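You operate a simulated robot arm through the tools that you are given. There is no shell and no other tool. Be economical: measure what you need, move in short steps, check, and stop when the job is done.

You are at the controls of a simulated two-armed robot. One attempt, no reset.

JOB
Mode to OFF, pull out the emergency stop, RESET, LAMP TEST, then mode to HAND.
Fine: in that order; press no other button.

Only the result counts: the job must be done as asked and must still hold three seconds after the hand-in. Knocking over, shifting, dropping, spilling or breaking anything else fails it.

ROBOT AND FRAMES
Two 7-joint arms with fingered hands on one trunk, on a base that drives. Base frame: it is fixed to the floor where the robot stands at the start and does not move with it; the origin is under the middle of the robot, x ahead of it, y to its left, z up. Readings come in mm, rad, newtons and seconds.
The left shoulder is at the start at [80, 197, 1440], the right one opposite. With the tool pointing down near the work surface each hand reaches from about 460 to 760 mm from the robot's upright axis, wherever it stands, measured 20 degrees to its own side. Places, roughly: cycle start button [600, -100, 1100]; emergency stop [600, 300, 1300]; lamp test button [600, -100, 1300]; mode selector [600, 0, 1300]; pressure start button [600, 200, 1100]; pressure stop button [600, 200, 1000]; reset button [600, -100, 1000]; sump start button [600, 0, 1100]; sump stop button [600, 0, 1000]; vacuum start button [600, 300, 1100]; vacuum stop button [600, 300, 1000]. Payload 4 kg a hand.
The tool frame of a hand sits at the grasp point between the pads (the TCP): z along the fingers, y along the line on which they close. The tips reach 26 mm beyond it. The gripper opens to 132 mm. The gripper's body begins 73 mm behind the TCP. The gripper is a hand of 4 fingers: y runs from the thumb to the fingers, the wrist lies at [0, 0, -239] in the tool frame, and closing takes about 1.5 s.
Orientation is that of the tool frame in the base frame, as a unit quaternion [w, x, y, z]. With the fingers straight down and closing along the base's y, the tool's x points along the base's -x, its y along +y and its z along -z.

CONTROLS
- The arms move only by the tool drive_tool. It takes "left_commands", "right_commands" or both (then of equal length, played together; a hand with none holds still); each is a list of rows, each a list of 3 entries, a list of its own where there are three numbers: the shift along the tool's x, y, z in cm, then the turn, a rotation vector about the tool's x, y, z in degrees, then the gripper command, from -1 (fully open) to 1 (shut), values between in proportion. In form: [[[x, y, z], [rx, ry, rz], gripper], ...]. A call has 1 to 20 rows; each row shifts and turns the commanded pose from where the row before left it, along the tool's axes as they then stand. A row lasts 0.2 s, in which the tool goes at most 50 mm and 0.15 rad; a call with a longer step from one row to the next is refused whole, and so is a gripper value outside its range. Where a pose cannot be reached the arm comes as near as it can. A force on the tool above 50 N (or 10 N above the force at the start of the call, whichever is more), or a blocked arm, ends the call early, and 0.2 s more pass. Each finger travels about 72 mm/s and halts on what it meets, pressing with about 23 N; the grip force reading is that of the motor and also rises with nothing between the fingers. The clock runs only during rows and for 0.2 s after the last one: add rows that do not move to give the fingers time. It gives the time, the measured TCP pose, the force on the tool (base axes), the opening and the grip force at its end, in the units of the frame above (readings bear some noise), with the torque about the TCP (base axes, N m) and any sound that the robot's microphone picked up.
- Cameras (640 x 400 px; columns grow to the right, rows downward): "scene" is now at [105.2, 13.2, 1599.1]; the picture's right is [0.20, -0.98, 0.00], its down [-0.75, -0.15, -0.64] and it looks along [0.63, 0.13, -0.76] (base axes); focal length 269 px, centre (320, 200). "left" rides on the left gripper at [-68, 2, -97] in its tool frame; the picture's right is [-0.03, -1.00, 0.00], its down [0.82, -0.02, -0.58] and it looks along [0.58, -0.01, 0.82] (tool axes); focal length 270 px, centre (320, 200). "right" rides on the right gripper at [68, 2, -97] in its tool frame; the picture's right is [-0.03, 1.00, 0.00], its down [-0.82, -0.02, -0.58] and it looks along [-0.58, -0.01, 0.82] (tool axes); focal length 270 px, centre (320, 200). There is no depth. A picture from a camera that has moved, and an enlarged one, comes with that camera's place and axes in the base frame and with its lens.
- snapshot(camera): a new picture of that camera. No time passes.
- lift_body(by): slides the trunk up (or, below 0, down) by that many mm; the arms and the scene camera ride with it, the base frame stays. It gives what a move gives, with no picture.
- roll_base(legs): drives the robot by 1 to 6 legs, each [ahead, left, turn to the left] in mm, mm and rad, along the robot's own axes; the way and the turn of a leg run together, so that a leg with both is an arc; at most 1500 mm and 3.142 rad a leg. The arms and the cameras ride along, it lands a little off, and it stops where it bumps. It gives what a move gives.
- preshape(shape, hand): the hand has 4 fingers and takes this shape, open, in about a second: jaw (thumb against the fingers, like two jaws); tri (thumb and two fingers); tip (a fingertip pinch); poke (one finger out to press); point (the index stretched); flat (the hand flat); cup (the hand cupped); fist (a fist). The gripper value then closes the fingers along that shape, each until it touches; the sizes above hold for jaw. It gives what a move gives, with no picture.
- turn_head(pan, tilt): turns the head with the scene camera to pan (to the left, within 1.501 rad either way) and tilt (down, from -0.506 to 1.204), counted from straight ahead of the robot. It gives what a move gives.
- inspect(camera, box): a new picture of the part [left, top, right, bottom] of that camera's present view, enlarged. No time passes.
- job_done(): hands the job in; it is judged then, once.

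Go step by step. Nothing tells you exact positions but the pictures and the camera data: compare them with the known pose of the tool, close in by small moves and look again before you grip or let go. The budget is 120 turns and 100 pictures, counting those below and the enlarged ones. Unless the task says otherwise, let go and move clear before handing in, and close with one line.

The tools are called after ">>>" by a JSON object that holds its "fn" and its "kwargs". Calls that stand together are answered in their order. drive_tool: Moves the arms, as the interface text tells. Its arguments: {"type":"object","properties":{"left_commands":{"type":"array"},"right_commands":{"type":"array"}},"required":[]} The other tools are called the same way: lift_body (by) slides the trunk up or down; preshape (shape, hand) gives the hand a shape; roll_base (legs) drives the base; turn_head (pan, tilt) turns the head that bears the scene camera; snapshot (camera) takes a picture; inspect (camera, box) takes an enlarged picture of a part of a camera's view; job_done () hands the job in.

At the start:

```text
t: 0.0
left_tcp_pos: [356.1, 151.3, 999.8]
left_tool_rot: [0.0, -0.001, 1.0, 0.0]
left_contact_force: [-0.3, -0.3, 0.1]
left_torque: [-0.02, 0.01, -0.03]
left_finger_gap: 131.9
left_gripper_force: 0.0
left_shape: jaw
right_tcp_pos: [348.6, -170.2, 999.9]
right_tool_rot: [0.0, 0.0, 1.0, 0.0]
right_contact_force: [0.0, -0.8, -0.2]
right_torque: [0.03, 0.0, -0.01]
right_finger_gap: 131.8
right_gripper_force: 0.0
right_shape: jaw
trunk travel left (down, up): [-750.0, 90.0]
robot x, y, heading: [0.4, 0.3, 0.001]
head pan, tilt: [0.197, 0.871]
```

scene: 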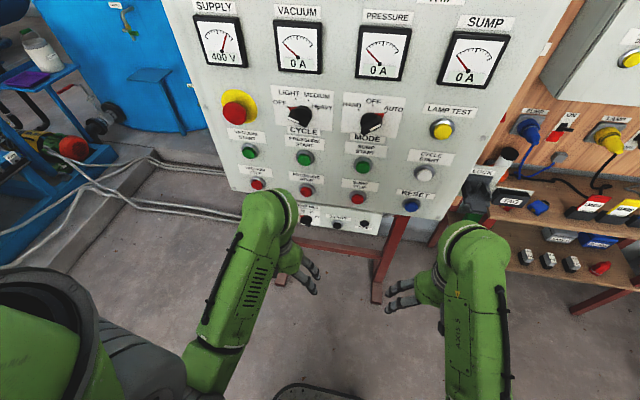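
right: 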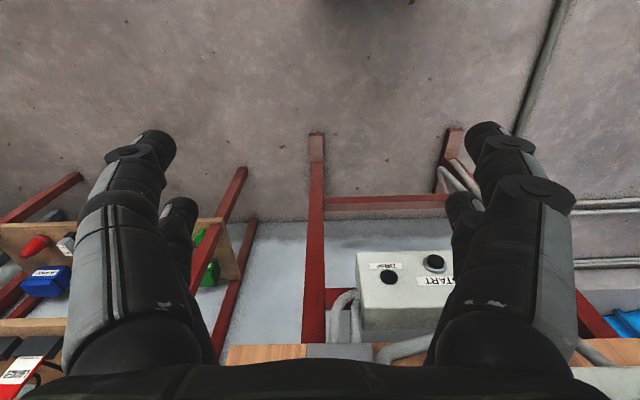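
left: 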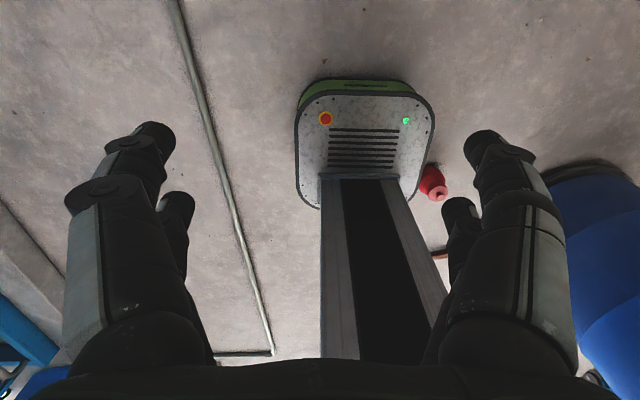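

I see the panel ahead with the mode selector (seemingly between HAND and OFF/AUTO), the red e-stop at the left and RESET at the lower right. I'll look closer first.

>>> {"fn": "turn_head", "kwargs": {"pan": 0.0, "tilt": 0.5}}

>>> {"fn": "snapshot", "kwargs": {"camera": "scene"}}

>>> {"fn": "inspect", "kwargs": {"camera": "scene", "box": [180, 120, 500, 320]}}

```text
t: 0.8
left_tcp_pos: [357.1, 150.2, 999.7]
left_tool_rot: [0.0, 0.001, 1.0, 0.0]
left_contact_force: [0.0, 0.4, 0.1]
left_torque: [0.01, -0.05, 0.03]
left_finger_gap: 132.0
left_gripper_force: 0.0
left_shape: jaw
right_tcp_pos: [349.9, -168.6, 1000.4]
right_tool_rot: [0.0, -0.001, 1.0, 0.0]
right_contact_force: [-0.1, -0.4, -0.4]
right_torque: [0.0, 0.0, -0.01]
right_finger_gap: 132.0
right_gripper_force: 0.0
right_shape: jaw
trunk travel left (down, up): [-750.0, 90.0]
robot x, y, heading: [-1.8, 0.3, 0.003]
head pan, tilt: [0.0, 0.499]
```

```text
96 pictures are left
camera scene: at [120.5, -1.8, 1630.5], right [0.0, -1.0, 0.0], down [-0.48, 0.0, -0.88], along [0.88, 0.0, -0.48], focal length 269 px, centre (320, 200)
```

scene: 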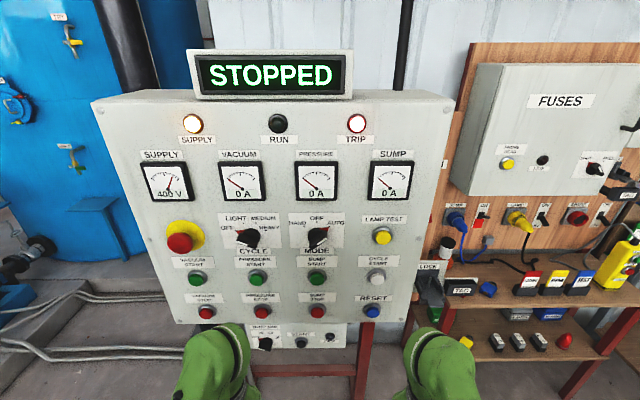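

```text
2.00 times, centred on (340, 220) of scene
camera zoom: at [120.5, -1.8, 1630.5], right [0.0, -1.0, 0.0], down [-0.48, 0.0, -0.88], along [0.88, 0.0, -0.48], focal length 538 px, centre (280, 160)
```

zoom: 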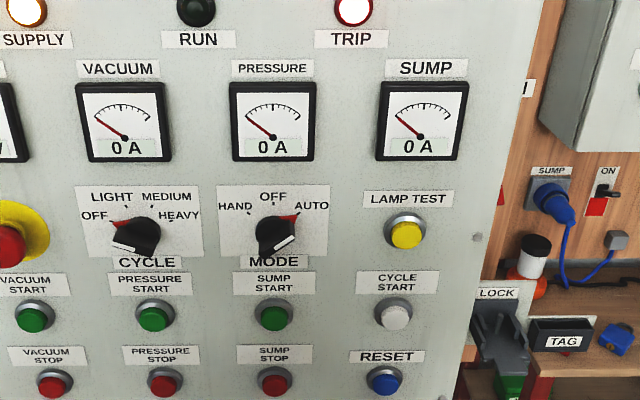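

The mode knob points between OFF and AUTO as far as I can tell. I'll look closer at the knob and e-stop, and then take a second view from lower down to triangulate.

>>> {"fn": "inspect", "kwargs": {"camera": "scene", "box": [280, 205, 360, 255]}}

>>> {"fn": "inspect", "kwargs": {"camera": "scene", "box": [140, 200, 260, 275]}}

>>> {"fn": "lift_body", "kwargs": {"by": -250}}

>>> {"fn": "turn_head", "kwargs": {"pan": 0.0, "tilt": 0.2}}

>>> {"fn": "inspect", "kwargs": {"camera": "scene", "box": [120, 100, 440, 300]}}

>>> {"fn": "snapshot", "kwargs": {"camera": "scene"}}

```text
8.00 times, centred on (320, 230) of scene
camera zoom: at [120.5, -1.8, 1630.5], right [0.0, -1.0, 0.0], down [-0.48, 0.0, -0.88], along [0.88, 0.0, -0.48], focal length 2152 px, centre (320, -40)
```

zoom: 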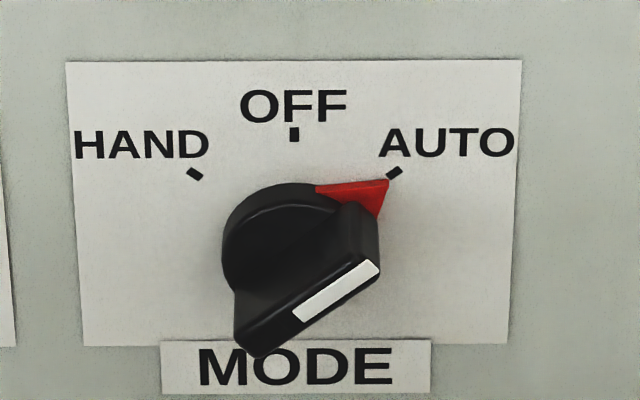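

```text
5.33 times, centred on (200, 238) of scene
camera zoom: at [120.5, -1.8, 1630.5], right [0.0, -1.0, 0.0], down [-0.48, 0.0, -0.88], along [0.88, 0.0, -0.48], focal length 1435 px, centre (960, 0)
```

zoom: 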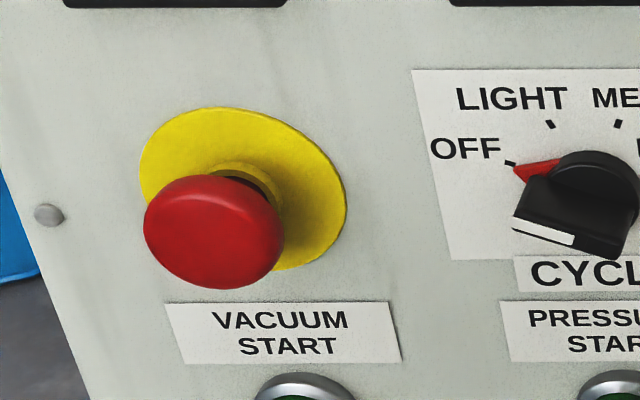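

```text
t: 3.4
left_tcp_pos: [357.0, 150.7, 750.6]
left_tool_rot: [0.001, 0.0, 1.0, 0.0]
left_contact_force: [0.3, 0.1, -0.1]
left_torque: [0.04, -0.02, 0.01]
left_finger_gap: 132.0
left_gripper_force: 0.1
left_shape: jaw
right_tcp_pos: [348.4, -169.7, 748.8]
right_tool_rot: [0.0, 0.001, 1.0, 0.0]
right_contact_force: [0.1, -0.2, -0.1]
right_torque: [-0.01, -0.01, 0.0]
right_finger_gap: 131.8
right_gripper_force: 0.2
right_shape: jaw
trunk travel left (down, up): [-500.0, 340.0]
robot x, y, heading: [-1.5, -1.0, 0.004]
head pan, tilt: [0.0, 0.499]
```

```text
t: 4.2
left_tcp_pos: [357.1, 150.3, 750.2]
left_tool_rot: [-0.001, 0.0, 1.0, -0.001]
left_contact_force: [-0.8, -0.1, 0.2]
left_torque: [0.01, 0.02, -0.01]
left_finger_gap: 131.8
left_gripper_force: 0.1
left_shape: jaw
right_tcp_pos: [348.8, -169.8, 750.3]
right_tool_rot: [0.0, 0.0, 1.0, 0.001]
right_contact_force: [0.2, -0.4, -0.1]
right_torque: [0.03, -0.01, 0.0]
right_finger_gap: 131.7
right_gripper_force: 0.0
right_shape: jaw
trunk travel left (down, up): [-500.0, 340.0]
robot x, y, heading: [-1.5, 1.1, 0.001]
head pan, tilt: [0.0, 0.201]
```

```text
2.00 times, centred on (280, 200) of scene
camera zoom: at [122.8, -1.9, 1408.2], right [0.0, -1.0, 0.0], down [-0.2, 0.0, -0.98], along [0.98, 0.0, -0.2], focal length 538 px, centre (400, 200)
```

zoom: 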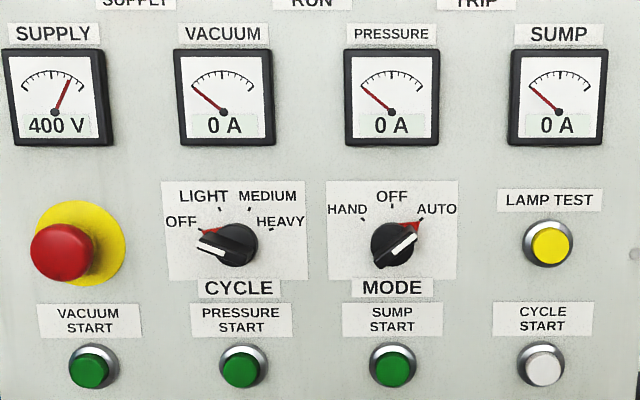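

```text
91 pictures are left
camera scene: at [122.8, -1.9, 1408.2], right [0.0, -1.0, 0.0], down [-0.2, 0.0, -0.98], along [0.98, 0.0, -0.2], focal length 269 px, centre (320, 200)
```

scene: 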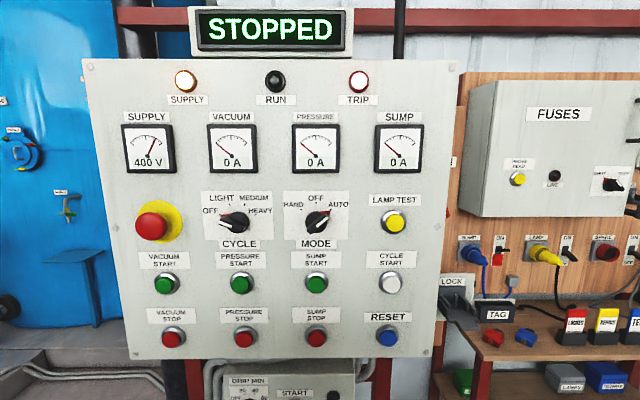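

Triangulation puts the panel face at x≈628: mode axis ≈[., 5, 1260], e-stop axis ≈[., 306, 1262], lamp test ≈[., -142, 1265], RESET ≈[., -142, 1021]. I want to back the base off a bit for elbow room, so I check the floor at the right first.

>>> {"fn": "turn_head", "kwargs": {"pan": -1.5, "tilt": 0.9}}

>>> {"fn": "snapshot", "kwargs": {"camera": "scene"}}

>>> {"fn": "snapshot", "kwargs": {"camera": "left"}}

>>> {"fn": "turn_head", "kwargs": {"pan": 1.5, "tilt": 0.9}}

>>> {"fn": "snapshot", "kwargs": {"camera": "scene"}}

```text
t: 5.8
left_tcp_pos: [357.7, 150.6, 750.5]
left_tool_rot: [0.0, 0.0, 1.0, 0.001]
left_contact_force: [0.6, 0.2, 0.0]
left_torque: [0.01, -0.02, -0.01]
left_finger_gap: 131.7
left_gripper_force: 0.0
left_shape: jaw
right_tcp_pos: [347.8, -169.8, 750.3]
right_tool_rot: [0.0, 0.0, 1.0, 0.0]
right_contact_force: [0.8, 0.1, 0.7]
right_torque: [0.04, 0.01, 0.03]
right_finger_gap: 131.8
right_gripper_force: 0.0
right_shape: jaw
trunk travel left (down, up): [-500.0, 340.0]
robot x, y, heading: [1.5, 2.2, 0.005]
head pan, tilt: [-1.499, 0.901]
```

```text
90 pictures are left
camera scene: at [35.0, -77.2, 1346.8], right [-1.0, -0.07, 0.0], down [-0.06, 0.78, -0.62], along [0.04, -0.62, -0.78], focal length 269 px, centre (320, 200)
```

scene: 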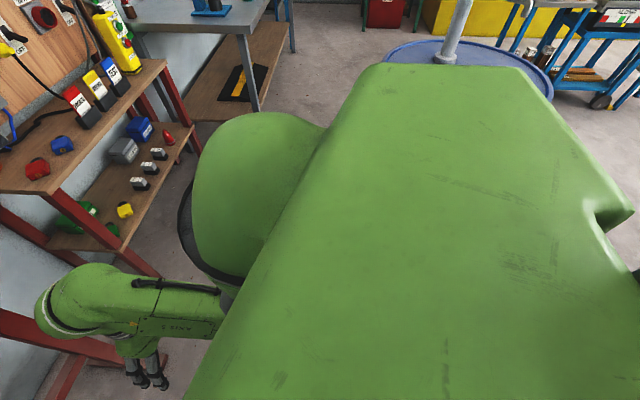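

```text
89 pictures are left
camera left: at [425.3, 152.5, 846.7], right [0.03, -1.0, 0.0], down [-0.82, -0.02, 0.58], along [-0.58, -0.01, -0.82], focal length 270 px, centre (320, 200)
```

left: 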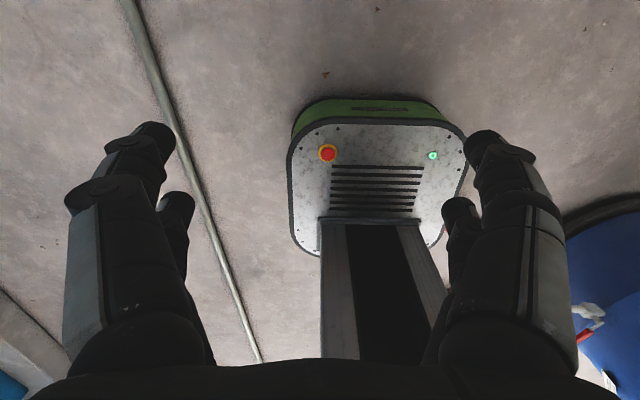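

```text
t: 8.4
left_tcp_pos: [356.9, 150.1, 749.1]
left_tool_rot: [0.0, 0.0, 1.0, 0.0]
left_contact_force: [-0.8, -0.9, 0.0]
left_torque: [0.0, 0.02, 0.03]
left_finger_gap: 131.9
left_gripper_force: 0.0
left_shape: jaw
right_tcp_pos: [348.8, -170.0, 749.1]
right_tool_rot: [0.0, -0.001, 1.0, 0.0]
right_contact_force: [1.1, 0.3, -0.1]
right_torque: [0.02, -0.02, 0.02]
right_finger_gap: 131.9
right_gripper_force: 0.0
right_shape: jaw
trunk travel left (down, up): [-500.0, 340.0]
robot x, y, heading: [-3.5, -0.5, -0.0]
head pan, tilt: [1.499, 0.901]
```

```text
88 pictures are left
camera scene: at [35.0, 73.4, 1346.8], right [1.0, -0.07, 0.0], down [-0.06, -0.78, -0.62], along [0.04, 0.62, -0.78], focal length 269 px, centre (320, 200)
```

scene: 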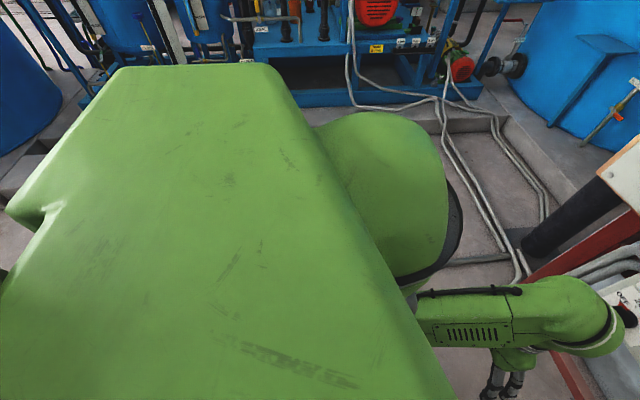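

There's a blue round table well off to the right rear; straight back is clear. I'll back off 150 mm and start turning the right tool forward.

>>> {"fn": "roll_base", "kwargs": {"legs": [[-150, 0, 0]]}}

>>> {"fn": "turn_head", "kwargs": {"pan": 0.0, "tilt": 0.3}}

>>> {"fn": "snapshot", "kwargs": {"camera": "scene"}}

```text
t: 9.8
left_tcp_pos: [210.5, 152.0, 749.9]
left_tool_rot: [-0.001, -0.001, 1.0, 0.0]
left_contact_force: [-0.4, 0.4, -0.8]
left_torque: [0.03, -0.03, 0.01]
left_finger_gap: 131.9
left_gripper_force: 0.0
left_shape: jaw
right_tcp_pos: [201.6, -170.0, 750.3]
right_tool_rot: [0.0, -0.001, 1.0, 0.0]
right_contact_force: [-0.2, -0.1, -0.4]
right_torque: [0.0, -0.03, -0.01]
right_finger_gap: 131.9
right_gripper_force: 0.0
right_shape: jaw
trunk travel left (down, up): [-500.0, 340.0]
robot x, y, heading: [-149.7, -1.6, 0.002]
head pan, tilt: [1.499, 0.901]
```

```text
t: 11.4
left_tcp_pos: [208.8, 150.0, 749.4]
left_tool_rot: [0.0, -0.001, 1.0, 0.0]
left_contact_force: [-0.1, -0.2, 0.4]
left_torque: [0.01, -0.01, 0.02]
left_finger_gap: 131.7
left_gripper_force: 0.1
left_shape: jaw
right_tcp_pos: [200.9, -169.2, 749.7]
right_tool_rot: [0.0, -0.001, 1.0, 0.0]
right_contact_force: [-0.7, 0.9, 0.2]
right_torque: [0.0, 0.01, 0.02]
right_finger_gap: 131.8
right_gripper_force: 0.2
right_shape: jaw
trunk travel left (down, up): [-500.0, 340.0]
robot x, y, heading: [-150.2, 0.9, -0.003]
head pan, tilt: [0.0, 0.3]
```

```text
87 pictures are left
camera scene: at [-24.9, -1.7, 1399.0], right [0.0, -1.0, 0.0], down [-0.3, 0.0, -0.96], along [0.96, 0.0, -0.3], focal length 269 px, centre (320, 200)
```

scene: 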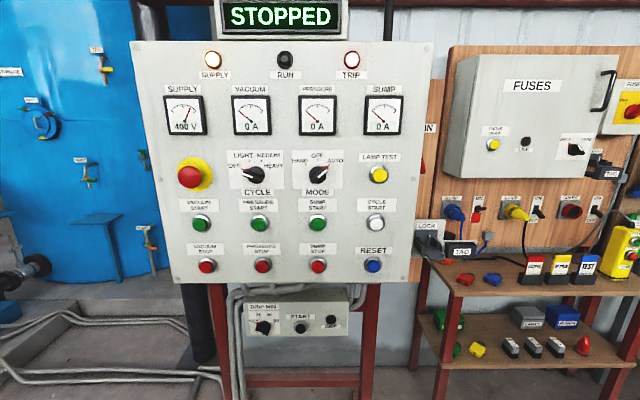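

All still. Now I rotate both tools about their wrists to point at the panel.

>>> {"fn": "drive_tool", "kwargs": {"left_commands": [[[-3.4, 0, -0.24], [0, -8.18, 0], -1], [[-3.4, 0, -0.24], [0, -8.18, 0], -1], [[-3.4, 0, -0.24], [0, -8.18, 0], -1], [[-3.4, 0, -0.24], [0, -8.18, 0], -1], [[-3.4, 0, -0.24], [0, -8.18, 0], -1], [[-3.4, 0, -0.24], [0, -8.18, 0], -1], [[-3.4, 0, -0.24], [0, -8.18, 0], -1], [[-3.4, 0, -0.24], [0, -8.18, 0], -1], [[-3.4, 0, -0.24], [0, -8.18, 0], -1], [[-3.4, 0, -0.24], [0, -8.18, 0], -1], [[-3.4, 0, -0.24], [0, -8.18, 0], -1]], "right_commands": [[[-3.4, 0, -0.24], [0, -8.18, 0], -1], [[-3.4, 0, -0.24], [0, -8.18, 0], -1], [[-3.4, 0, -0.24], [0, -8.18, 0], -1], [[-3.4, 0, -0.24], [0, -8.18, 0], -1], [[-3.4, 0, -0.24], [0, -8.18, 0], -1], [[-3.4, 0, -0.24], [0, -8.18, 0], -1], [[-3.4, 0, -0.24], [0, -8.18, 0], -1], [[-3.4, 0, -0.24], [0, -8.18, 0], -1], [[-3.4, 0, -0.24], [0, -8.18, 0], -1], [[-3.4, 0, -0.24], [0, -8.18, 0], -1], [[-3.4, 0, -0.24], [0, -8.18, 0], -1]]}}

>>> {"fn": "snapshot", "kwargs": {"camera": "scene"}}

>>> {"fn": "snapshot", "kwargs": {"camera": "left"}}

>>> {"fn": "snapshot", "kwargs": {"camera": "right"}}

```text
t: 13.8
left_tcp_pos: [449.5, 151.9, 988.1]
left_tool_rot: [0.708, 0.0, 0.706, 0.001]
left_contact_force: [-0.3, -0.6, -0.7]
left_torque: [0.02, -0.01, -0.01]
left_finger_gap: 131.4
left_gripper_force: 0.2
left_shape: jaw
right_tcp_pos: [440.6, -168.9, 990.3]
right_tool_rot: [0.708, -0.001, 0.706, 0.001]
right_contact_force: [0.1, -0.3, 0.0]
right_torque: [0.02, -0.01, -0.02]
right_finger_gap: 131.9
right_gripper_force: 0.1
right_shape: jaw
trunk travel left (down, up): [-500.0, 340.0]
robot x, y, heading: [-149.2, -0.2, 0.003]
head pan, tilt: [0.0, 0.3]
```

```text
86 pictures are left
camera scene: at [-24.9, -1.7, 1399.0], right [0.0, -1.0, 0.0], down [-0.3, 0.0, -0.96], along [0.96, 0.0, -0.3], focal length 269 px, centre (320, 200)
```

scene: 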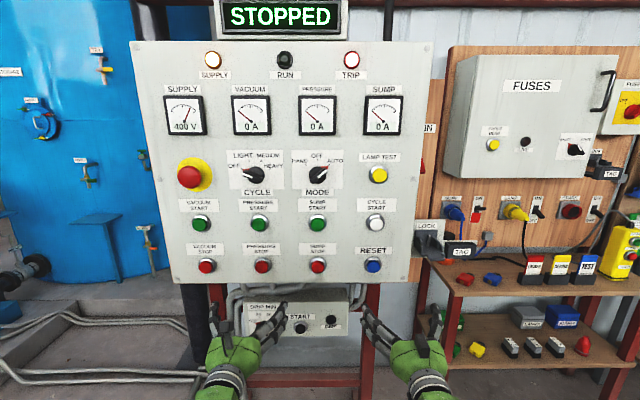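

```text
85 pictures are left
camera left: at [351.3, 155.2, 1057.2], right [0.0, -1.0, 0.03], down [-0.58, -0.02, -0.82], along [0.82, -0.01, -0.58], focal length 270 px, centre (320, 200)
```

left: 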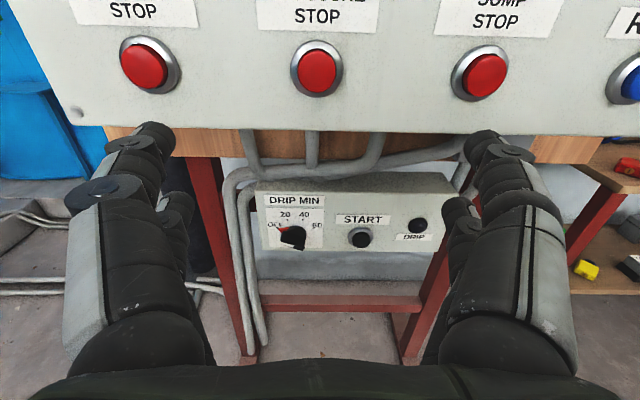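

```text
84 pictures are left
camera right: at [344.0, -168.4, 920.4], right [0.0, 1.0, 0.03], down [-0.58, -0.02, 0.81], along [0.81, -0.01, 0.58], focal length 270 px, centre (320, 200)
```

right: 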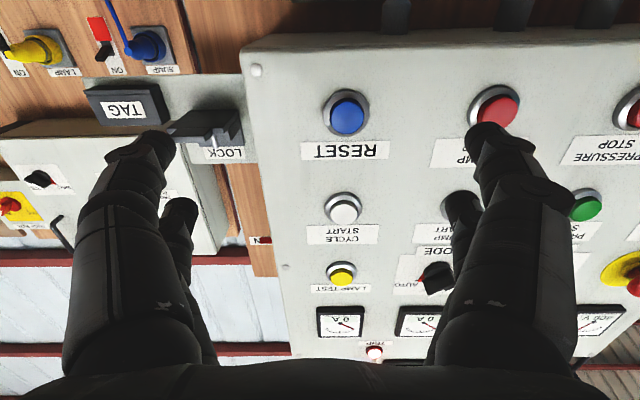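

Both tools now face the panel. I raise the right hand to the mode selector axis and roll it +45° to align with the bar handle.

>>> {"fn": "drive_tool", "kwargs": {"right_commands": [[[-4.5, 2.9, 0.3], [0, 0, 0], -0.2], [[-4.5, 2.9, 0.3], [0, 0, 0], -0.2], [[-4.5, 2.9, 0.3], [0, 0, 0], -0.2], [[-4.5, 2.9, 0.3], [0, 0, 0], -0.2], [[-4.5, 2.9, 0.3], [0, 0, 0], -0.2], [[-4.5, 2.9, 0.3], [0, 0, 0], -0.2], [[0, 0, 0], [0, 0, 7.5], -0.2], [[0, 0, 0], [0, 0, 7.5], -0.2], [[0, 0, 0], [0, 0, 7.5], -0.2], [[0, 0, 0], [0, 0, 7.5], -0.2], [[0, 0, 0], [0, 0, 7.5], -0.2], [[0, 0, 0], [0, 0, 7.5], -0.2]]}}

>>> {"fn": "snapshot", "kwargs": {"camera": "scene"}}

>>> {"fn": "snapshot", "kwargs": {"camera": "right"}}

```text
refused: row 1 steps farther than a row can; nothing moved
```

```text
83 pictures are left
camera scene: at [-24.9, -1.7, 1399.0], right [0.0, -1.0, 0.0], down [-0.3, 0.0, -0.96], along [0.96, 0.0, -0.3], focal length 269 px, centre (320, 200)
```

scene: 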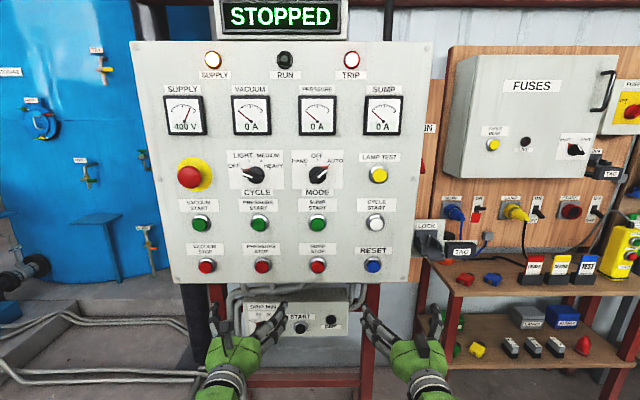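

```text
82 pictures are left
camera right: at [344.0, -168.4, 920.4], right [0.0, 1.0, 0.03], down [-0.58, -0.02, 0.81], along [0.81, -0.01, 0.58], focal length 270 px, centre (320, 200)
```

right: 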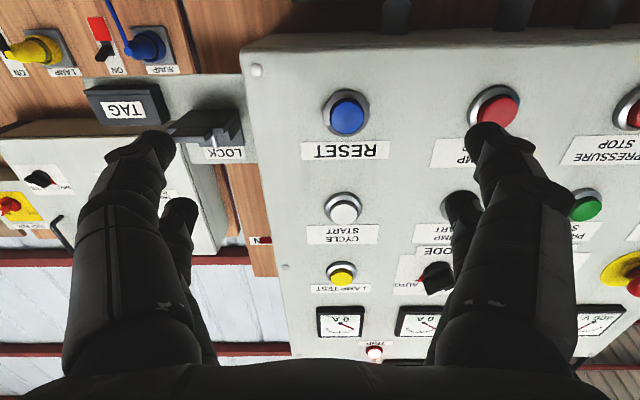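

The step was over 50 mm; I split it into more rows.

>>> {"fn": "drive_tool", "kwargs": {"right_commands": [[[-3.4, 2.18, 0.3], [0, 0, 0], -0.2], [[-3.4, 2.18, 0.3], [0, 0, 0], -0.2], [[-3.4, 2.18, 0.3], [0, 0, 0], -0.2], [[-3.4, 2.18, 0.3], [0, 0, 0], -0.2], [[-3.4, 2.18, 0.3], [0, 0, 0], -0.2], [[-3.4, 2.18, 0.3], [0, 0, 0], -0.2], [[-3.4, 2.18, 0.3], [0, 0, 0], -0.2], [[-3.2, 2.18, 0.3], [0, 0, 0], -0.2], [[0, 0, 0], [0, 0, 7.5], -0.2], [[0, 0, 0], [0, 0, 7.5], -0.2], [[0, 0, 0], [0, 0, 7.5], -0.2], [[0, 0, 0], [0, 0, 7.5], -0.2], [[0, 0, 0], [0, 0, 7.5], -0.2], [[0, 0, 0], [0, 0, 7.5], -0.2]]}}

>>> {"fn": "snapshot", "kwargs": {"camera": "scene"}}

>>> {"fn": "snapshot", "kwargs": {"camera": "right"}}

```text
t: 16.8
left_tcp_pos: [449.6, 154.1, 988.3]
left_tool_rot: [0.707, 0.0, 0.707, 0.0]
left_contact_force: [0.3, 0.7, -0.1]
left_torque: [0.01, 0.01, 0.0]
left_finger_gap: 132.1
left_gripper_force: 0.0
left_shape: jaw
right_tcp_pos: [464.9, 6.2, 1259.8]
right_tool_rot: [0.653, 0.271, 0.653, 0.271]
right_contact_force: [0.6, -0.5, 1.0]
right_torque: [0.02, 0.0, 0.0]
right_finger_gap: 79.5
right_gripper_force: 0.1
right_shape: jaw
trunk travel left (down, up): [-500.0, 340.0]
robot x, y, heading: [-149.2, -4.8, 0.001]
head pan, tilt: [0.0, 0.3]
```

```text
81 pictures are left
camera scene: at [-24.7, -1.7, 1399.0], right [0.0, -1.0, 0.0], down [-0.3, 0.0, -0.96], along [0.96, 0.0, -0.3], focal length 269 px, centre (320, 200)
```

scene: 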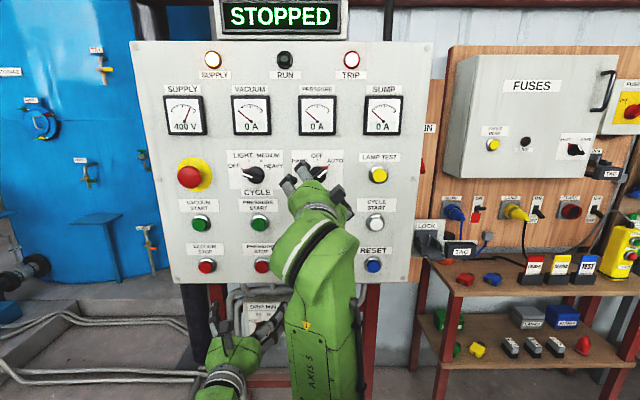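

```text
80 pictures are left
camera right: at [367.3, 54.4, 1211.2], right [0.0, 0.69, 0.73], down [-0.58, -0.59, 0.56], along [0.82, -0.42, 0.4], focal length 270 px, centre (320, 200)
```

right: 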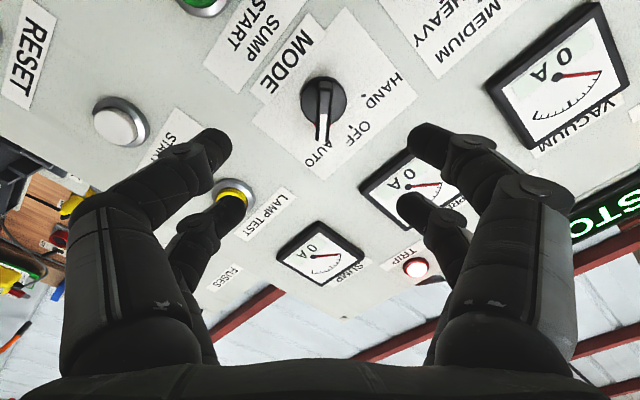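

The hand is aligned with the knob. Approaching by 90 mm and looking again.

>>> {"fn": "drive_tool", "kwargs": {"right_commands": [[[0, 0, 3], [0, 0, 0], -0.2], [[0, 0, 3], [0, 0, 0], -0.2], [[0, 0, 3], [0, 0, 0], -0.2]]}}

>>> {"fn": "snapshot", "kwargs": {"camera": "right"}}

>>> {"fn": "inspect", "kwargs": {"camera": "scene", "box": [260, 140, 380, 215]}}

```text
t: 17.6
left_tcp_pos: [448.7, 153.9, 988.0]
left_tool_rot: [0.707, 0.0, 0.707, 0.0]
left_contact_force: [-0.5, 0.7, -0.5]
left_torque: [-0.04, 0.02, 0.0]
left_finger_gap: 131.9
left_gripper_force: 0.1
left_shape: jaw
right_tcp_pos: [556.3, 3.5, 1258.5]
right_tool_rot: [0.653, 0.27, 0.654, 0.271]
right_contact_force: [-0.1, 0.4, -1.0]
right_torque: [0.01, -0.01, -0.02]
right_finger_gap: 79.7
right_gripper_force: 0.0
right_shape: jaw
trunk travel left (down, up): [-500.0, 340.0]
robot x, y, heading: [-148.4, 0.8, -0.001]
head pan, tilt: [0.0, 0.3]
```

```text
79 pictures are left
camera right: at [459.9, 52.6, 1210.3], right [0.0, 0.69, 0.73], down [-0.58, -0.59, 0.56], along [0.82, -0.42, 0.4], focal length 270 px, centre (320, 200)
```

right: 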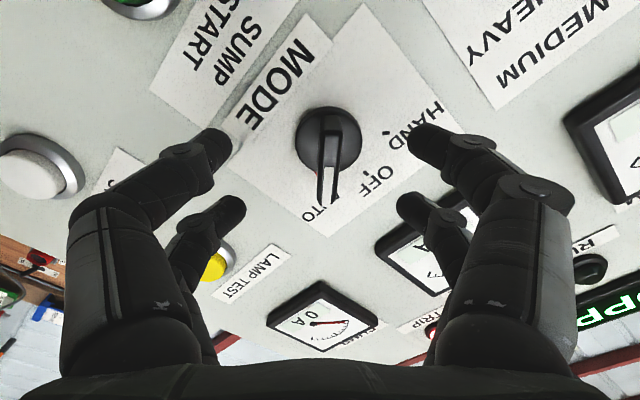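

```text
5.33 times, centred on (320, 178) of scene
camera zoom: at [-23.9, -1.9, 1398.9], right [0.0, -1.0, 0.0], down [-0.3, 0.0, -0.95], along [0.95, 0.0, -0.3], focal length 1435 px, centre (320, 320)
```

zoom: 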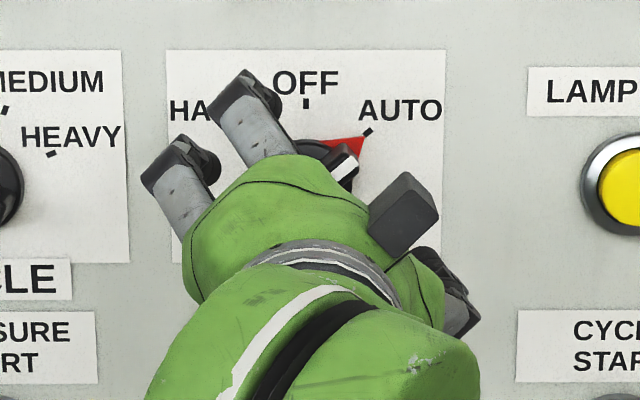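

The knob's axis is ≈[., 7, 1261]; I correct by 4 mm, advance and watch the force.

>>> {"fn": "drive_tool", "kwargs": {"right_commands": [[[0.05, 0.4, 1.8], [0, 0, 0], -0.2], [[0, 0, 1.7], [0, 0, 0], -0.2]]}}

>>> {"fn": "snapshot", "kwargs": {"camera": "right"}}

```text
t: 18.2
left_tcp_pos: [449.0, 153.5, 989.0]
left_tool_rot: [0.708, 0.0, 0.707, 0.0]
left_contact_force: [0.1, 0.7, -0.3]
left_torque: [-0.04, 0.02, 0.03]
left_finger_gap: 132.0
left_gripper_force: 0.0
left_shape: jaw
right_tcp_pos: [589.3, 8.4, 1260.1]
right_tool_rot: [0.653, 0.27, 0.654, 0.271]
right_contact_force: [0.7, 0.1, -0.4]
right_torque: [-0.01, 0.02, -0.02]
right_finger_gap: 79.7
right_gripper_force: 0.1
right_shape: jaw
trunk travel left (down, up): [-500.0, 340.0]
robot x, y, heading: [-145.2, -0.4, 0.005]
head pan, tilt: [0.0, 0.3]
```

```text
77 pictures are left
camera right: at [493.2, 56.7, 1211.7], right [0.0, 0.69, 0.72], down [-0.58, -0.59, 0.56], along [0.82, -0.42, 0.4], focal length 270 px, centre (320, 200)
```

right: 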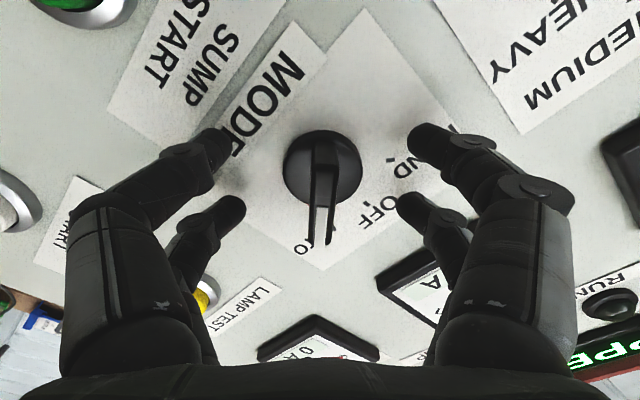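

Centred on the bar. Closing.

>>> {"fn": "drive_tool", "kwargs": {"right_commands": [[[0, 0, 0], [0, 0, 0], 0.2], [[0, 0, 0], [0, 0, 0], 0.5], [[0, 0, 0], [0, 0, 0], 0.7], [[0, 0, 0], [0, 0, 0], 0.85], [[0, 0, 0], [0, 0, 0], 1], [[0, 0, 0], [0, 0, 0], 1]]}}

>>> {"fn": "snapshot", "kwargs": {"camera": "right"}}

>>> {"fn": "inspect", "kwargs": {"camera": "scene", "box": [260, 140, 380, 215]}}

```text
t: 19.6
left_tcp_pos: [447.5, 153.7, 988.1]
left_tool_rot: [0.707, -0.001, 0.707, 0.001]
left_contact_force: [-0.8, -0.7, -0.4]
left_torque: [0.02, -0.01, 0.01]
left_finger_gap: 131.8
left_gripper_force: 0.0
left_shape: jaw
right_tcp_pos: [588.6, 7.4, 1261.4]
right_tool_rot: [0.654, 0.27, 0.653, 0.271]
right_contact_force: [-0.1, 0.9, 3.7]
right_torque: [0.02, -0.16, 0.06]
right_finger_gap: 9.2
right_gripper_force: 23.9
right_shape: jaw
trunk travel left (down, up): [-500.0, 340.0]
robot x, y, heading: [-147.5, 2.3, 0.002]
head pan, tilt: [0.0, 0.3]
```

```text
76 pictures are left
camera right: at [491.7, 56.9, 1213.0], right [0.0, 0.69, 0.72], down [-0.58, -0.59, 0.56], along [0.82, -0.42, 0.4], focal length 270 px, centre (320, 200)
```

right: 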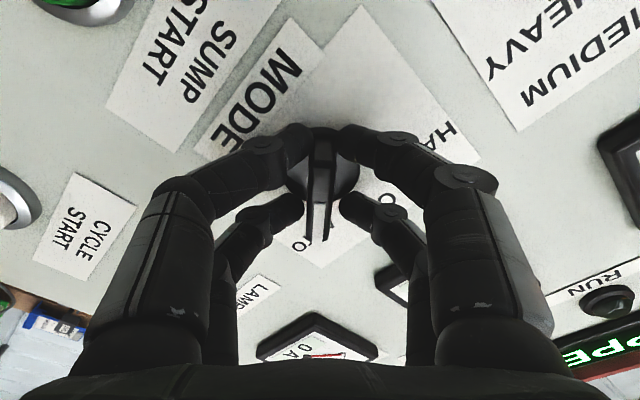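

```text
5.33 times, centred on (320, 178) of scene
camera zoom: at [-25.4, -1.5, 1399.1], right [0.0, -1.0, 0.0], down [-0.3, 0.0, -0.96], along [0.96, 0.0, -0.3], focal length 1435 px, centre (320, 320)
```

zoom: 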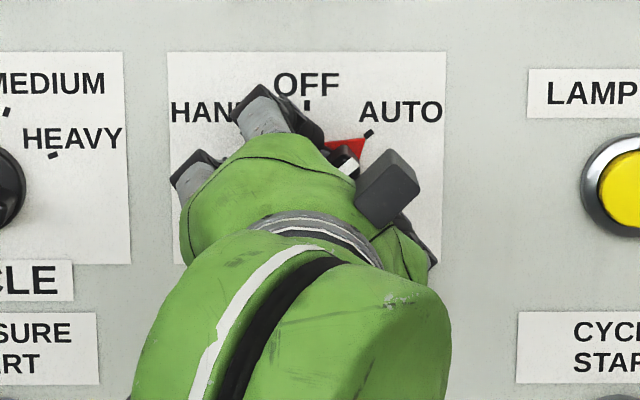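

The bar is gripped. Turning −45° (counter-clockwise seen from the front) to OFF.

>>> {"fn": "drive_tool", "kwargs": {"right_commands": [[[0, 0, 0], [0, 0, -7.5], 1], [[0, 0, 0], [0, 0, -7.5], 1], [[0, 0, 0], [0, 0, -7.5], 1], [[0, 0, 0], [0, 0, -7.5], 1], [[0, 0, 0], [0, 0, -7.5], 1], [[0, 0, 0], [0, 0, -7.5], 1], [[0, 0, 0], [0, 0, 0], 1]]}}

>>> {"fn": "snapshot", "kwargs": {"camera": "right"}}

>>> {"fn": "inspect", "kwargs": {"camera": "scene", "box": [260, 140, 380, 215]}}

```text
t: 21.2
left_tcp_pos: [447.2, 151.7, 989.6]
left_tool_rot: [0.708, 0.0, 0.707, 0.001]
left_contact_force: [-0.3, -0.1, 0.0]
left_torque: [0.02, -0.02, 0.0]
left_finger_gap: 131.8
left_gripper_force: 0.0
left_shape: jaw
right_tcp_pos: [588.2, 8.3, 1260.3]
right_tool_rot: [0.708, -0.002, 0.706, 0.001]
right_contact_force: [-5.6, -4.0, -1.5]
right_torque: [-0.02, -0.05, -0.09]
right_finger_gap: 8.9
right_gripper_force: 22.7
right_shape: jaw
trunk travel left (down, up): [-500.0, 340.0]
robot x, y, heading: [-149.1, -1.9, 0.004]
head pan, tilt: [0.0, 0.3]
```

```text
74 pictures are left
camera right: at [491.8, 8.9, 1191.9], right [0.0, 1.0, 0.02], down [-0.58, -0.02, 0.82], along [0.82, -0.01, 0.58], focal length 270 px, centre (320, 200)
```

right: 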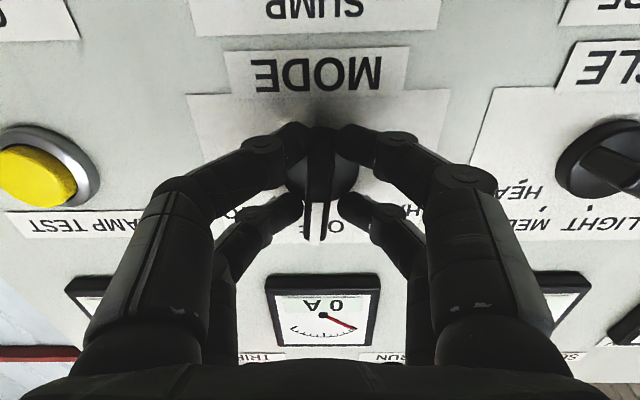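

```text
5.33 times, centred on (320, 178) of scene
camera zoom: at [-26.2, -2.8, 1399.1], right [0.0, -1.0, 0.0], down [-0.29, 0.0, -0.96], along [0.96, 0.0, -0.29], focal length 1435 px, centre (320, 320)
```

zoom: 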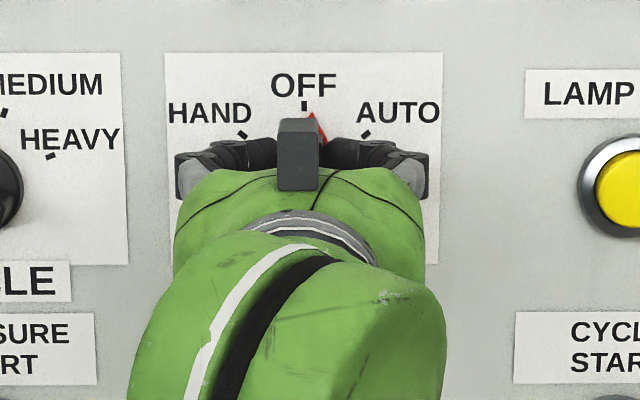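

The knob turned with the hand and points to OFF. Releasing straight back and checking.

>>> {"fn": "drive_tool", "kwargs": {"right_commands": [[[0, 0, 0], [0, 0, 0], 0.6], [[0, 0, 0], [0, 0, 0], 0], [[0, 0, 0], [0, 0, 0], -0.2], [[0, 0, 0], [0, 0, 0], -0.2], [[0, 0, -3], [0, 0, 0], -0.2], [[0, 0, -3], [0, 0, 0], -0.2], [[0, 0, -3], [0, 0, 0], -0.2], [[2, -4, -1], [0, 0, 0], -0.2], [[2, -4, -1], [0, 0, 0], -0.2], [[2, -4, -1], [0, 0, 0], -0.2]]}}

>>> {"fn": "inspect", "kwargs": {"camera": "scene", "box": [160, 130, 400, 280]}}

>>> {"fn": "inspect", "kwargs": {"camera": "scene", "box": [290, 145, 354, 185]}}

```text
t: 23.4
left_tcp_pos: [448.9, 152.6, 989.5]
left_tool_rot: [0.707, 0.0, 0.707, 0.002]
left_contact_force: [0.6, -0.8, 0.4]
left_torque: [-0.01, -0.01, -0.02]
left_finger_gap: 132.0
left_gripper_force: 0.0
left_shape: jaw
right_tcp_pos: [467.3, -113.4, 1202.8]
right_tool_rot: [0.707, -0.001, 0.707, 0.001]
right_contact_force: [-0.4, 0.6, -0.7]
right_torque: [-0.01, 0.02, 0.03]
right_finger_gap: 78.8
right_gripper_force: 0.2
right_shape: jaw
trunk travel left (down, up): [-500.0, 340.0]
robot x, y, heading: [-144.8, -0.7, 0.002]
head pan, tilt: [0.0, 0.3]
```

```text
2.67 times, centred on (280, 205) of scene
camera zoom: at [-25.1, -3.1, 1399.1], right [0.0, -1.0, 0.0], down [-0.3, 0.0, -0.96], along [0.96, 0.0, -0.3], focal length 718 px, centre (427, 187)
```

zoom: 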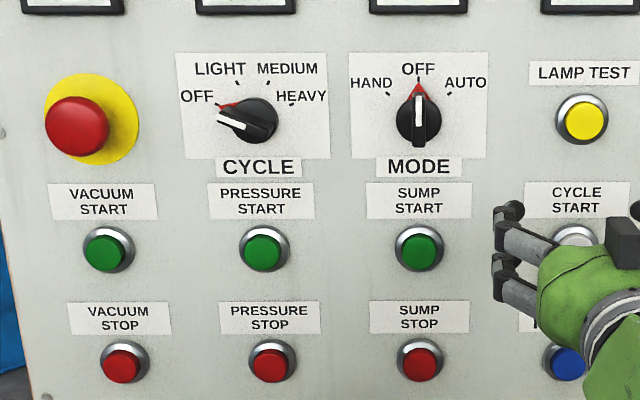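

```text
10.00 times, centred on (322, 165) of scene
camera zoom: at [-25.1, -3.1, 1399.1], right [0.0, -1.0, 0.0], down [-0.3, 0.0, -0.96], along [0.96, 0.0, -0.3], focal length 2690 px, centre (300, 550)
```

zoom: 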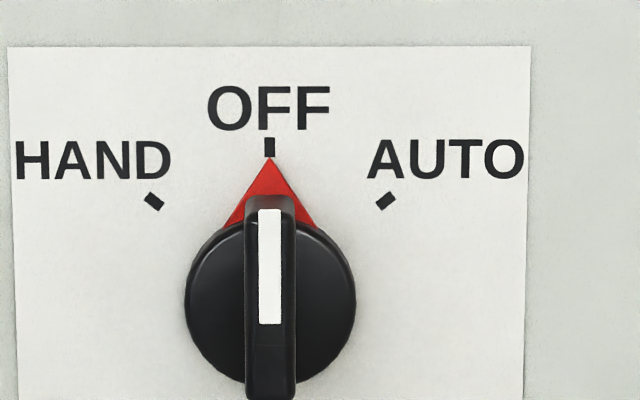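

Mode is exactly at OFF. Now the left hand goes in front of the emergency stop.

>>> {"fn": "drive_tool", "kwargs": {"left_commands": [[[-3.9, 2.2, 0.2], [0, 0, 0], -0.5], [[-3.9, 2.2, 0.2], [0, 0, 0], -0.5], [[-3.9, 2.2, 0.2], [0, 0, 0], -0.5], [[-3.9, 2.2, 0.2], [0, 0, 0], -0.5], [[-3.9, 2.2, 0.2], [0, 0, 0], -0.5], [[-3.9, 2.2, 0.2], [0, 0, 0], -0.5], [[-3.9, 2.2, 0.2], [0, 0, 0], -0.5]]}}

>>> {"fn": "snapshot", "kwargs": {"camera": "left"}}

>>> {"fn": "inspect", "kwargs": {"camera": "scene", "box": [140, 130, 260, 205]}}

```text
t: 25.0
left_tcp_pos: [461.7, 310.6, 1262.9]
left_tool_rot: [0.706, -0.001, 0.708, 0.0]
left_contact_force: [0.1, 1.0, -0.1]
left_torque: [0.0, -0.05, 0.02]
left_finger_gap: 99.1
left_gripper_force: 0.0
left_shape: jaw
right_tcp_pos: [469.3, -110.7, 1201.9]
right_tool_rot: [0.707, 0.0, 0.708, -0.001]
right_contact_force: [-0.1, 0.3, 0.6]
right_torque: [-0.01, 0.02, -0.02]
right_finger_gap: 78.9
right_gripper_force: 0.0
right_shape: jaw
trunk travel left (down, up): [-500.0, 340.0]
robot x, y, heading: [-150.4, 0.9, 0.004]
head pan, tilt: [0.0, 0.3]
```

```text
70 pictures are left
camera left: at [364.4, 311.5, 1331.1], right [0.0, -1.0, 0.03], down [-0.58, -0.02, -0.81], along [0.81, -0.01, -0.58], focal length 270 px, centre (320, 200)
```

left: 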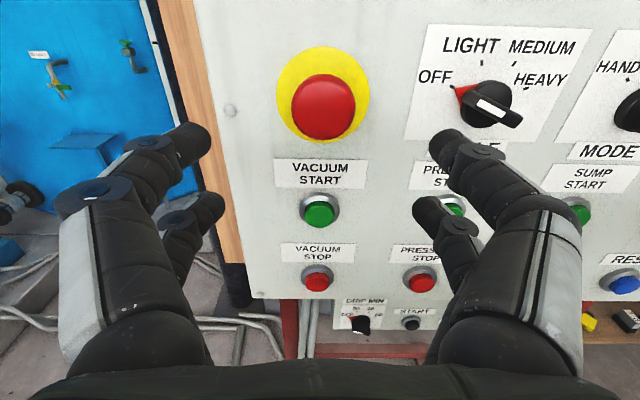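

```text
5.33 times, centred on (200, 168) of scene
camera zoom: at [-24.3, -1.0, 1398.9], right [0.0, -1.0, 0.0], down [-0.3, 0.0, -0.96], along [0.96, 0.0, -0.3], focal length 1435 px, centre (960, 373)
```

zoom: 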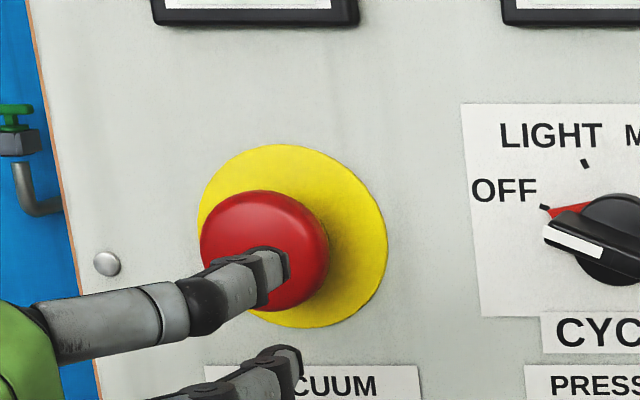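

The e-stop axis is at ≈(307, 1262). Approaching with the open left hand.

>>> {"fn": "drive_tool", "kwargs": {"left_commands": [[[0, -0.3, 3.2], [0, 0, 0], -0.5], [[0, 0, 3.2], [0, 0, 0], -0.5], [[0, 0, 3.2], [0, 0, 0], -0.5]]}}

>>> {"fn": "snapshot", "kwargs": {"camera": "left"}}

>>> {"fn": "inspect", "kwargs": {"camera": "scene", "box": [140, 130, 260, 205]}}

```text
t: 25.8
left_tcp_pos: [547.1, 297.4, 1266.5]
left_tool_rot: [0.707, -0.002, 0.707, 0.002]
left_contact_force: [-0.2, 0.4, 0.3]
left_torque: [0.03, 0.0, 0.01]
left_finger_gap: 99.2
left_gripper_force: 0.1
left_shape: jaw
left hand out of reach, approached as far as the arm can: row 3
right_tcp_pos: [469.4, -112.8, 1202.5]
right_tool_rot: [0.707, 0.0, 0.707, 0.001]
right_contact_force: [-0.1, -0.4, 0.4]
right_torque: [0.02, -0.02, 0.01]
right_finger_gap: 78.8
right_gripper_force: 0.1
right_shape: jaw
trunk travel left (down, up): [-500.0, 340.0]
robot x, y, heading: [-148.9, -1.7, 0.001]
head pan, tilt: [0.0, 0.3]
```

```text
68 pictures are left
camera left: at [449.1, 299.4, 1335.6], right [0.0, -1.0, 0.02], down [-0.58, -0.02, -0.82], along [0.82, -0.01, -0.58], focal length 270 px, centre (320, 200)
```

left: 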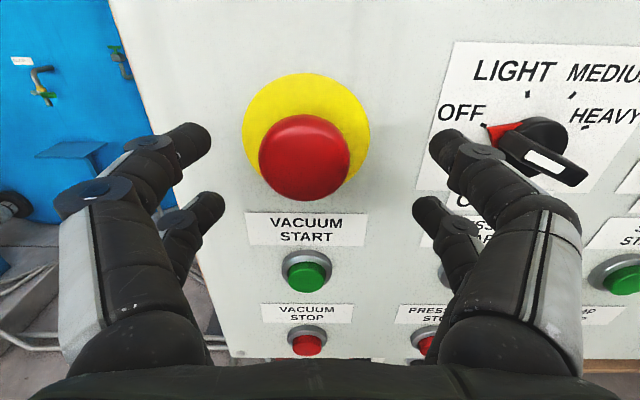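

```text
5.33 times, centred on (200, 168) of scene
camera zoom: at [-24.6, -2.3, 1399.0], right [0.0, -1.0, 0.0], down [-0.3, 0.0, -0.96], along [0.96, 0.0, -0.3], focal length 1435 px, centre (960, 373)
```

zoom: 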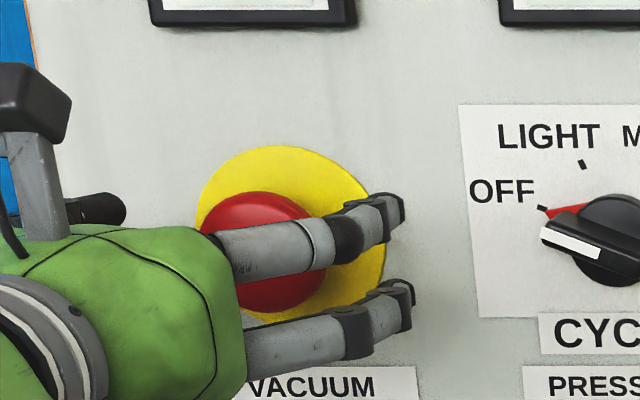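

The left arm hits its limit there. I'll retract it, shift the base to the left (and a bit ahead) so that the e-stop is less outward, and realign.

>>> {"fn": "drive_tool", "kwargs": {"left_commands": [[[0, 0, -3.5], [0, 0, 0], -0.5], [[0, 0, -3.5], [0, 0, 0], -0.5], [[0, 0, -3.5], [0, 0, 0], -0.5]]}}

>>> {"fn": "roll_base", "kwargs": {"legs": [[30, 150, 0]]}}

>>> {"fn": "snapshot", "kwargs": {"camera": "left"}}

```text
t: 26.6
left_tcp_pos: [444.0, 298.4, 1264.1]
left_tool_rot: [0.707, 0.0, 0.707, 0.002]
left_contact_force: [0.0, -1.1, 0.2]
left_torque: [0.01, 0.01, 0.01]
left_finger_gap: 99.0
left_gripper_force: 0.0
left_shape: jaw
right_tcp_pos: [468.0, -111.3, 1202.3]
right_tool_rot: [0.707, 0.0, 0.707, 0.0]
right_contact_force: [1.0, -0.2, -0.2]
right_torque: [0.01, -0.02, -0.01]
right_finger_gap: 78.9
right_gripper_force: 0.0
right_shape: jaw
trunk travel left (down, up): [-500.0, 340.0]
robot x, y, heading: [-148.4, -3.0, -0.002]
head pan, tilt: [0.0, 0.3]
```

```text
t: 28.0
left_tcp_pos: [473.8, 449.9, 1264.7]
left_tool_rot: [0.707, 0.001, 0.707, 0.0]
left_contact_force: [-0.1, -1.1, -0.1]
left_torque: [0.02, 0.01, 0.02]
left_finger_gap: 99.1
left_gripper_force: 0.0
left_shape: jaw
right_tcp_pos: [497.4, 39.1, 1203.6]
right_tool_rot: [0.707, 0.001, 0.707, 0.001]
right_contact_force: [0.4, -0.4, 0.0]
right_torque: [0.0, 0.01, 0.02]
right_finger_gap: 79.1
right_gripper_force: 0.0
right_shape: jaw
trunk travel left (down, up): [-500.0, 340.0]
robot x, y, heading: [-119.1, 150.2, -0.002]
head pan, tilt: [0.0, 0.3]
```

```text
66 pictures are left
camera left: at [377.0, 451.4, 1333.1], right [0.0, -1.0, 0.02], down [-0.58, -0.02, -0.82], along [0.82, -0.01, -0.58], focal length 270 px, centre (320, 200)
```

left: 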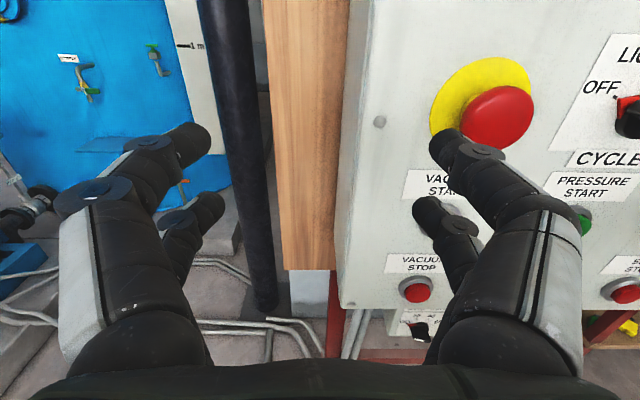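

Now move the left hand back inward to y≈307 and in.

>>> {"fn": "drive_tool", "kwargs": {"left_commands": [[[0.05, -3.57, 0], [0, 0, 0], -0.5], [[0.05, -3.57, 0], [0, 0, 0], -0.5], [[0.05, -3.57, 0], [0, 0, 0], -0.5], [[0.05, -3.57, 0], [0, 0, 0], -0.5], [[0, 0, 2.8], [0, 0, 0], -0.5], [[0, 0, 2.8], [0, 0, 0], -0.5], [[0, 0, 2.8], [0, 0, 0], -0.5]]}}

>>> {"fn": "snapshot", "kwargs": {"camera": "left"}}

>>> {"fn": "snapshot", "kwargs": {"camera": "scene"}}

```text
t: 29.6
left_tcp_pos: [560.7, 306.7, 1259.4]
left_tool_rot: [0.707, 0.0, 0.707, 0.001]
left_contact_force: [0.2, 0.3, 0.0]
left_torque: [0.0, -0.01, -0.01]
left_finger_gap: 99.3
left_gripper_force: 0.0
left_shape: jaw
right_tcp_pos: [498.0, 40.1, 1201.3]
right_tool_rot: [0.707, -0.001, 0.707, 0.0]
right_contact_force: [1.0, -0.9, -0.5]
right_torque: [-0.01, 0.0, 0.04]
right_finger_gap: 78.8
right_gripper_force: 0.1
right_shape: jaw
trunk travel left (down, up): [-500.0, 340.0]
robot x, y, heading: [-119.8, 155.8, -0.001]
head pan, tilt: [0.0, 0.3]
```

```text
65 pictures are left
camera left: at [463.9, 309.2, 1327.9], right [0.0, -1.0, 0.02], down [-0.58, -0.02, -0.82], along [0.82, -0.01, -0.58], focal length 270 px, centre (320, 200)
```

left: 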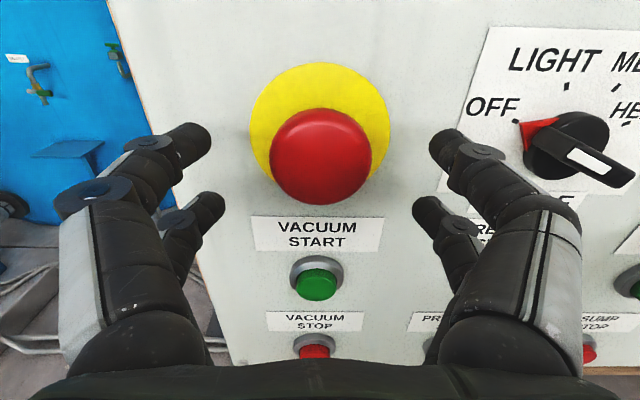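

```text
64 pictures are left
camera scene: at [5.1, 151.2, 1398.9], right [0.0, -1.0, 0.0], down [-0.3, 0.0, -0.96], along [0.96, 0.0, -0.3], focal length 269 px, centre (320, 200)
```

scene: 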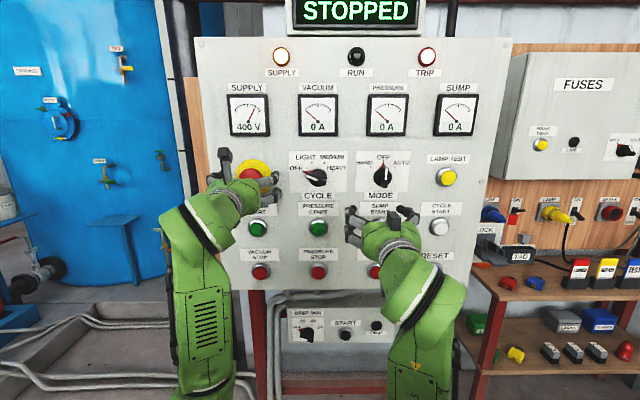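

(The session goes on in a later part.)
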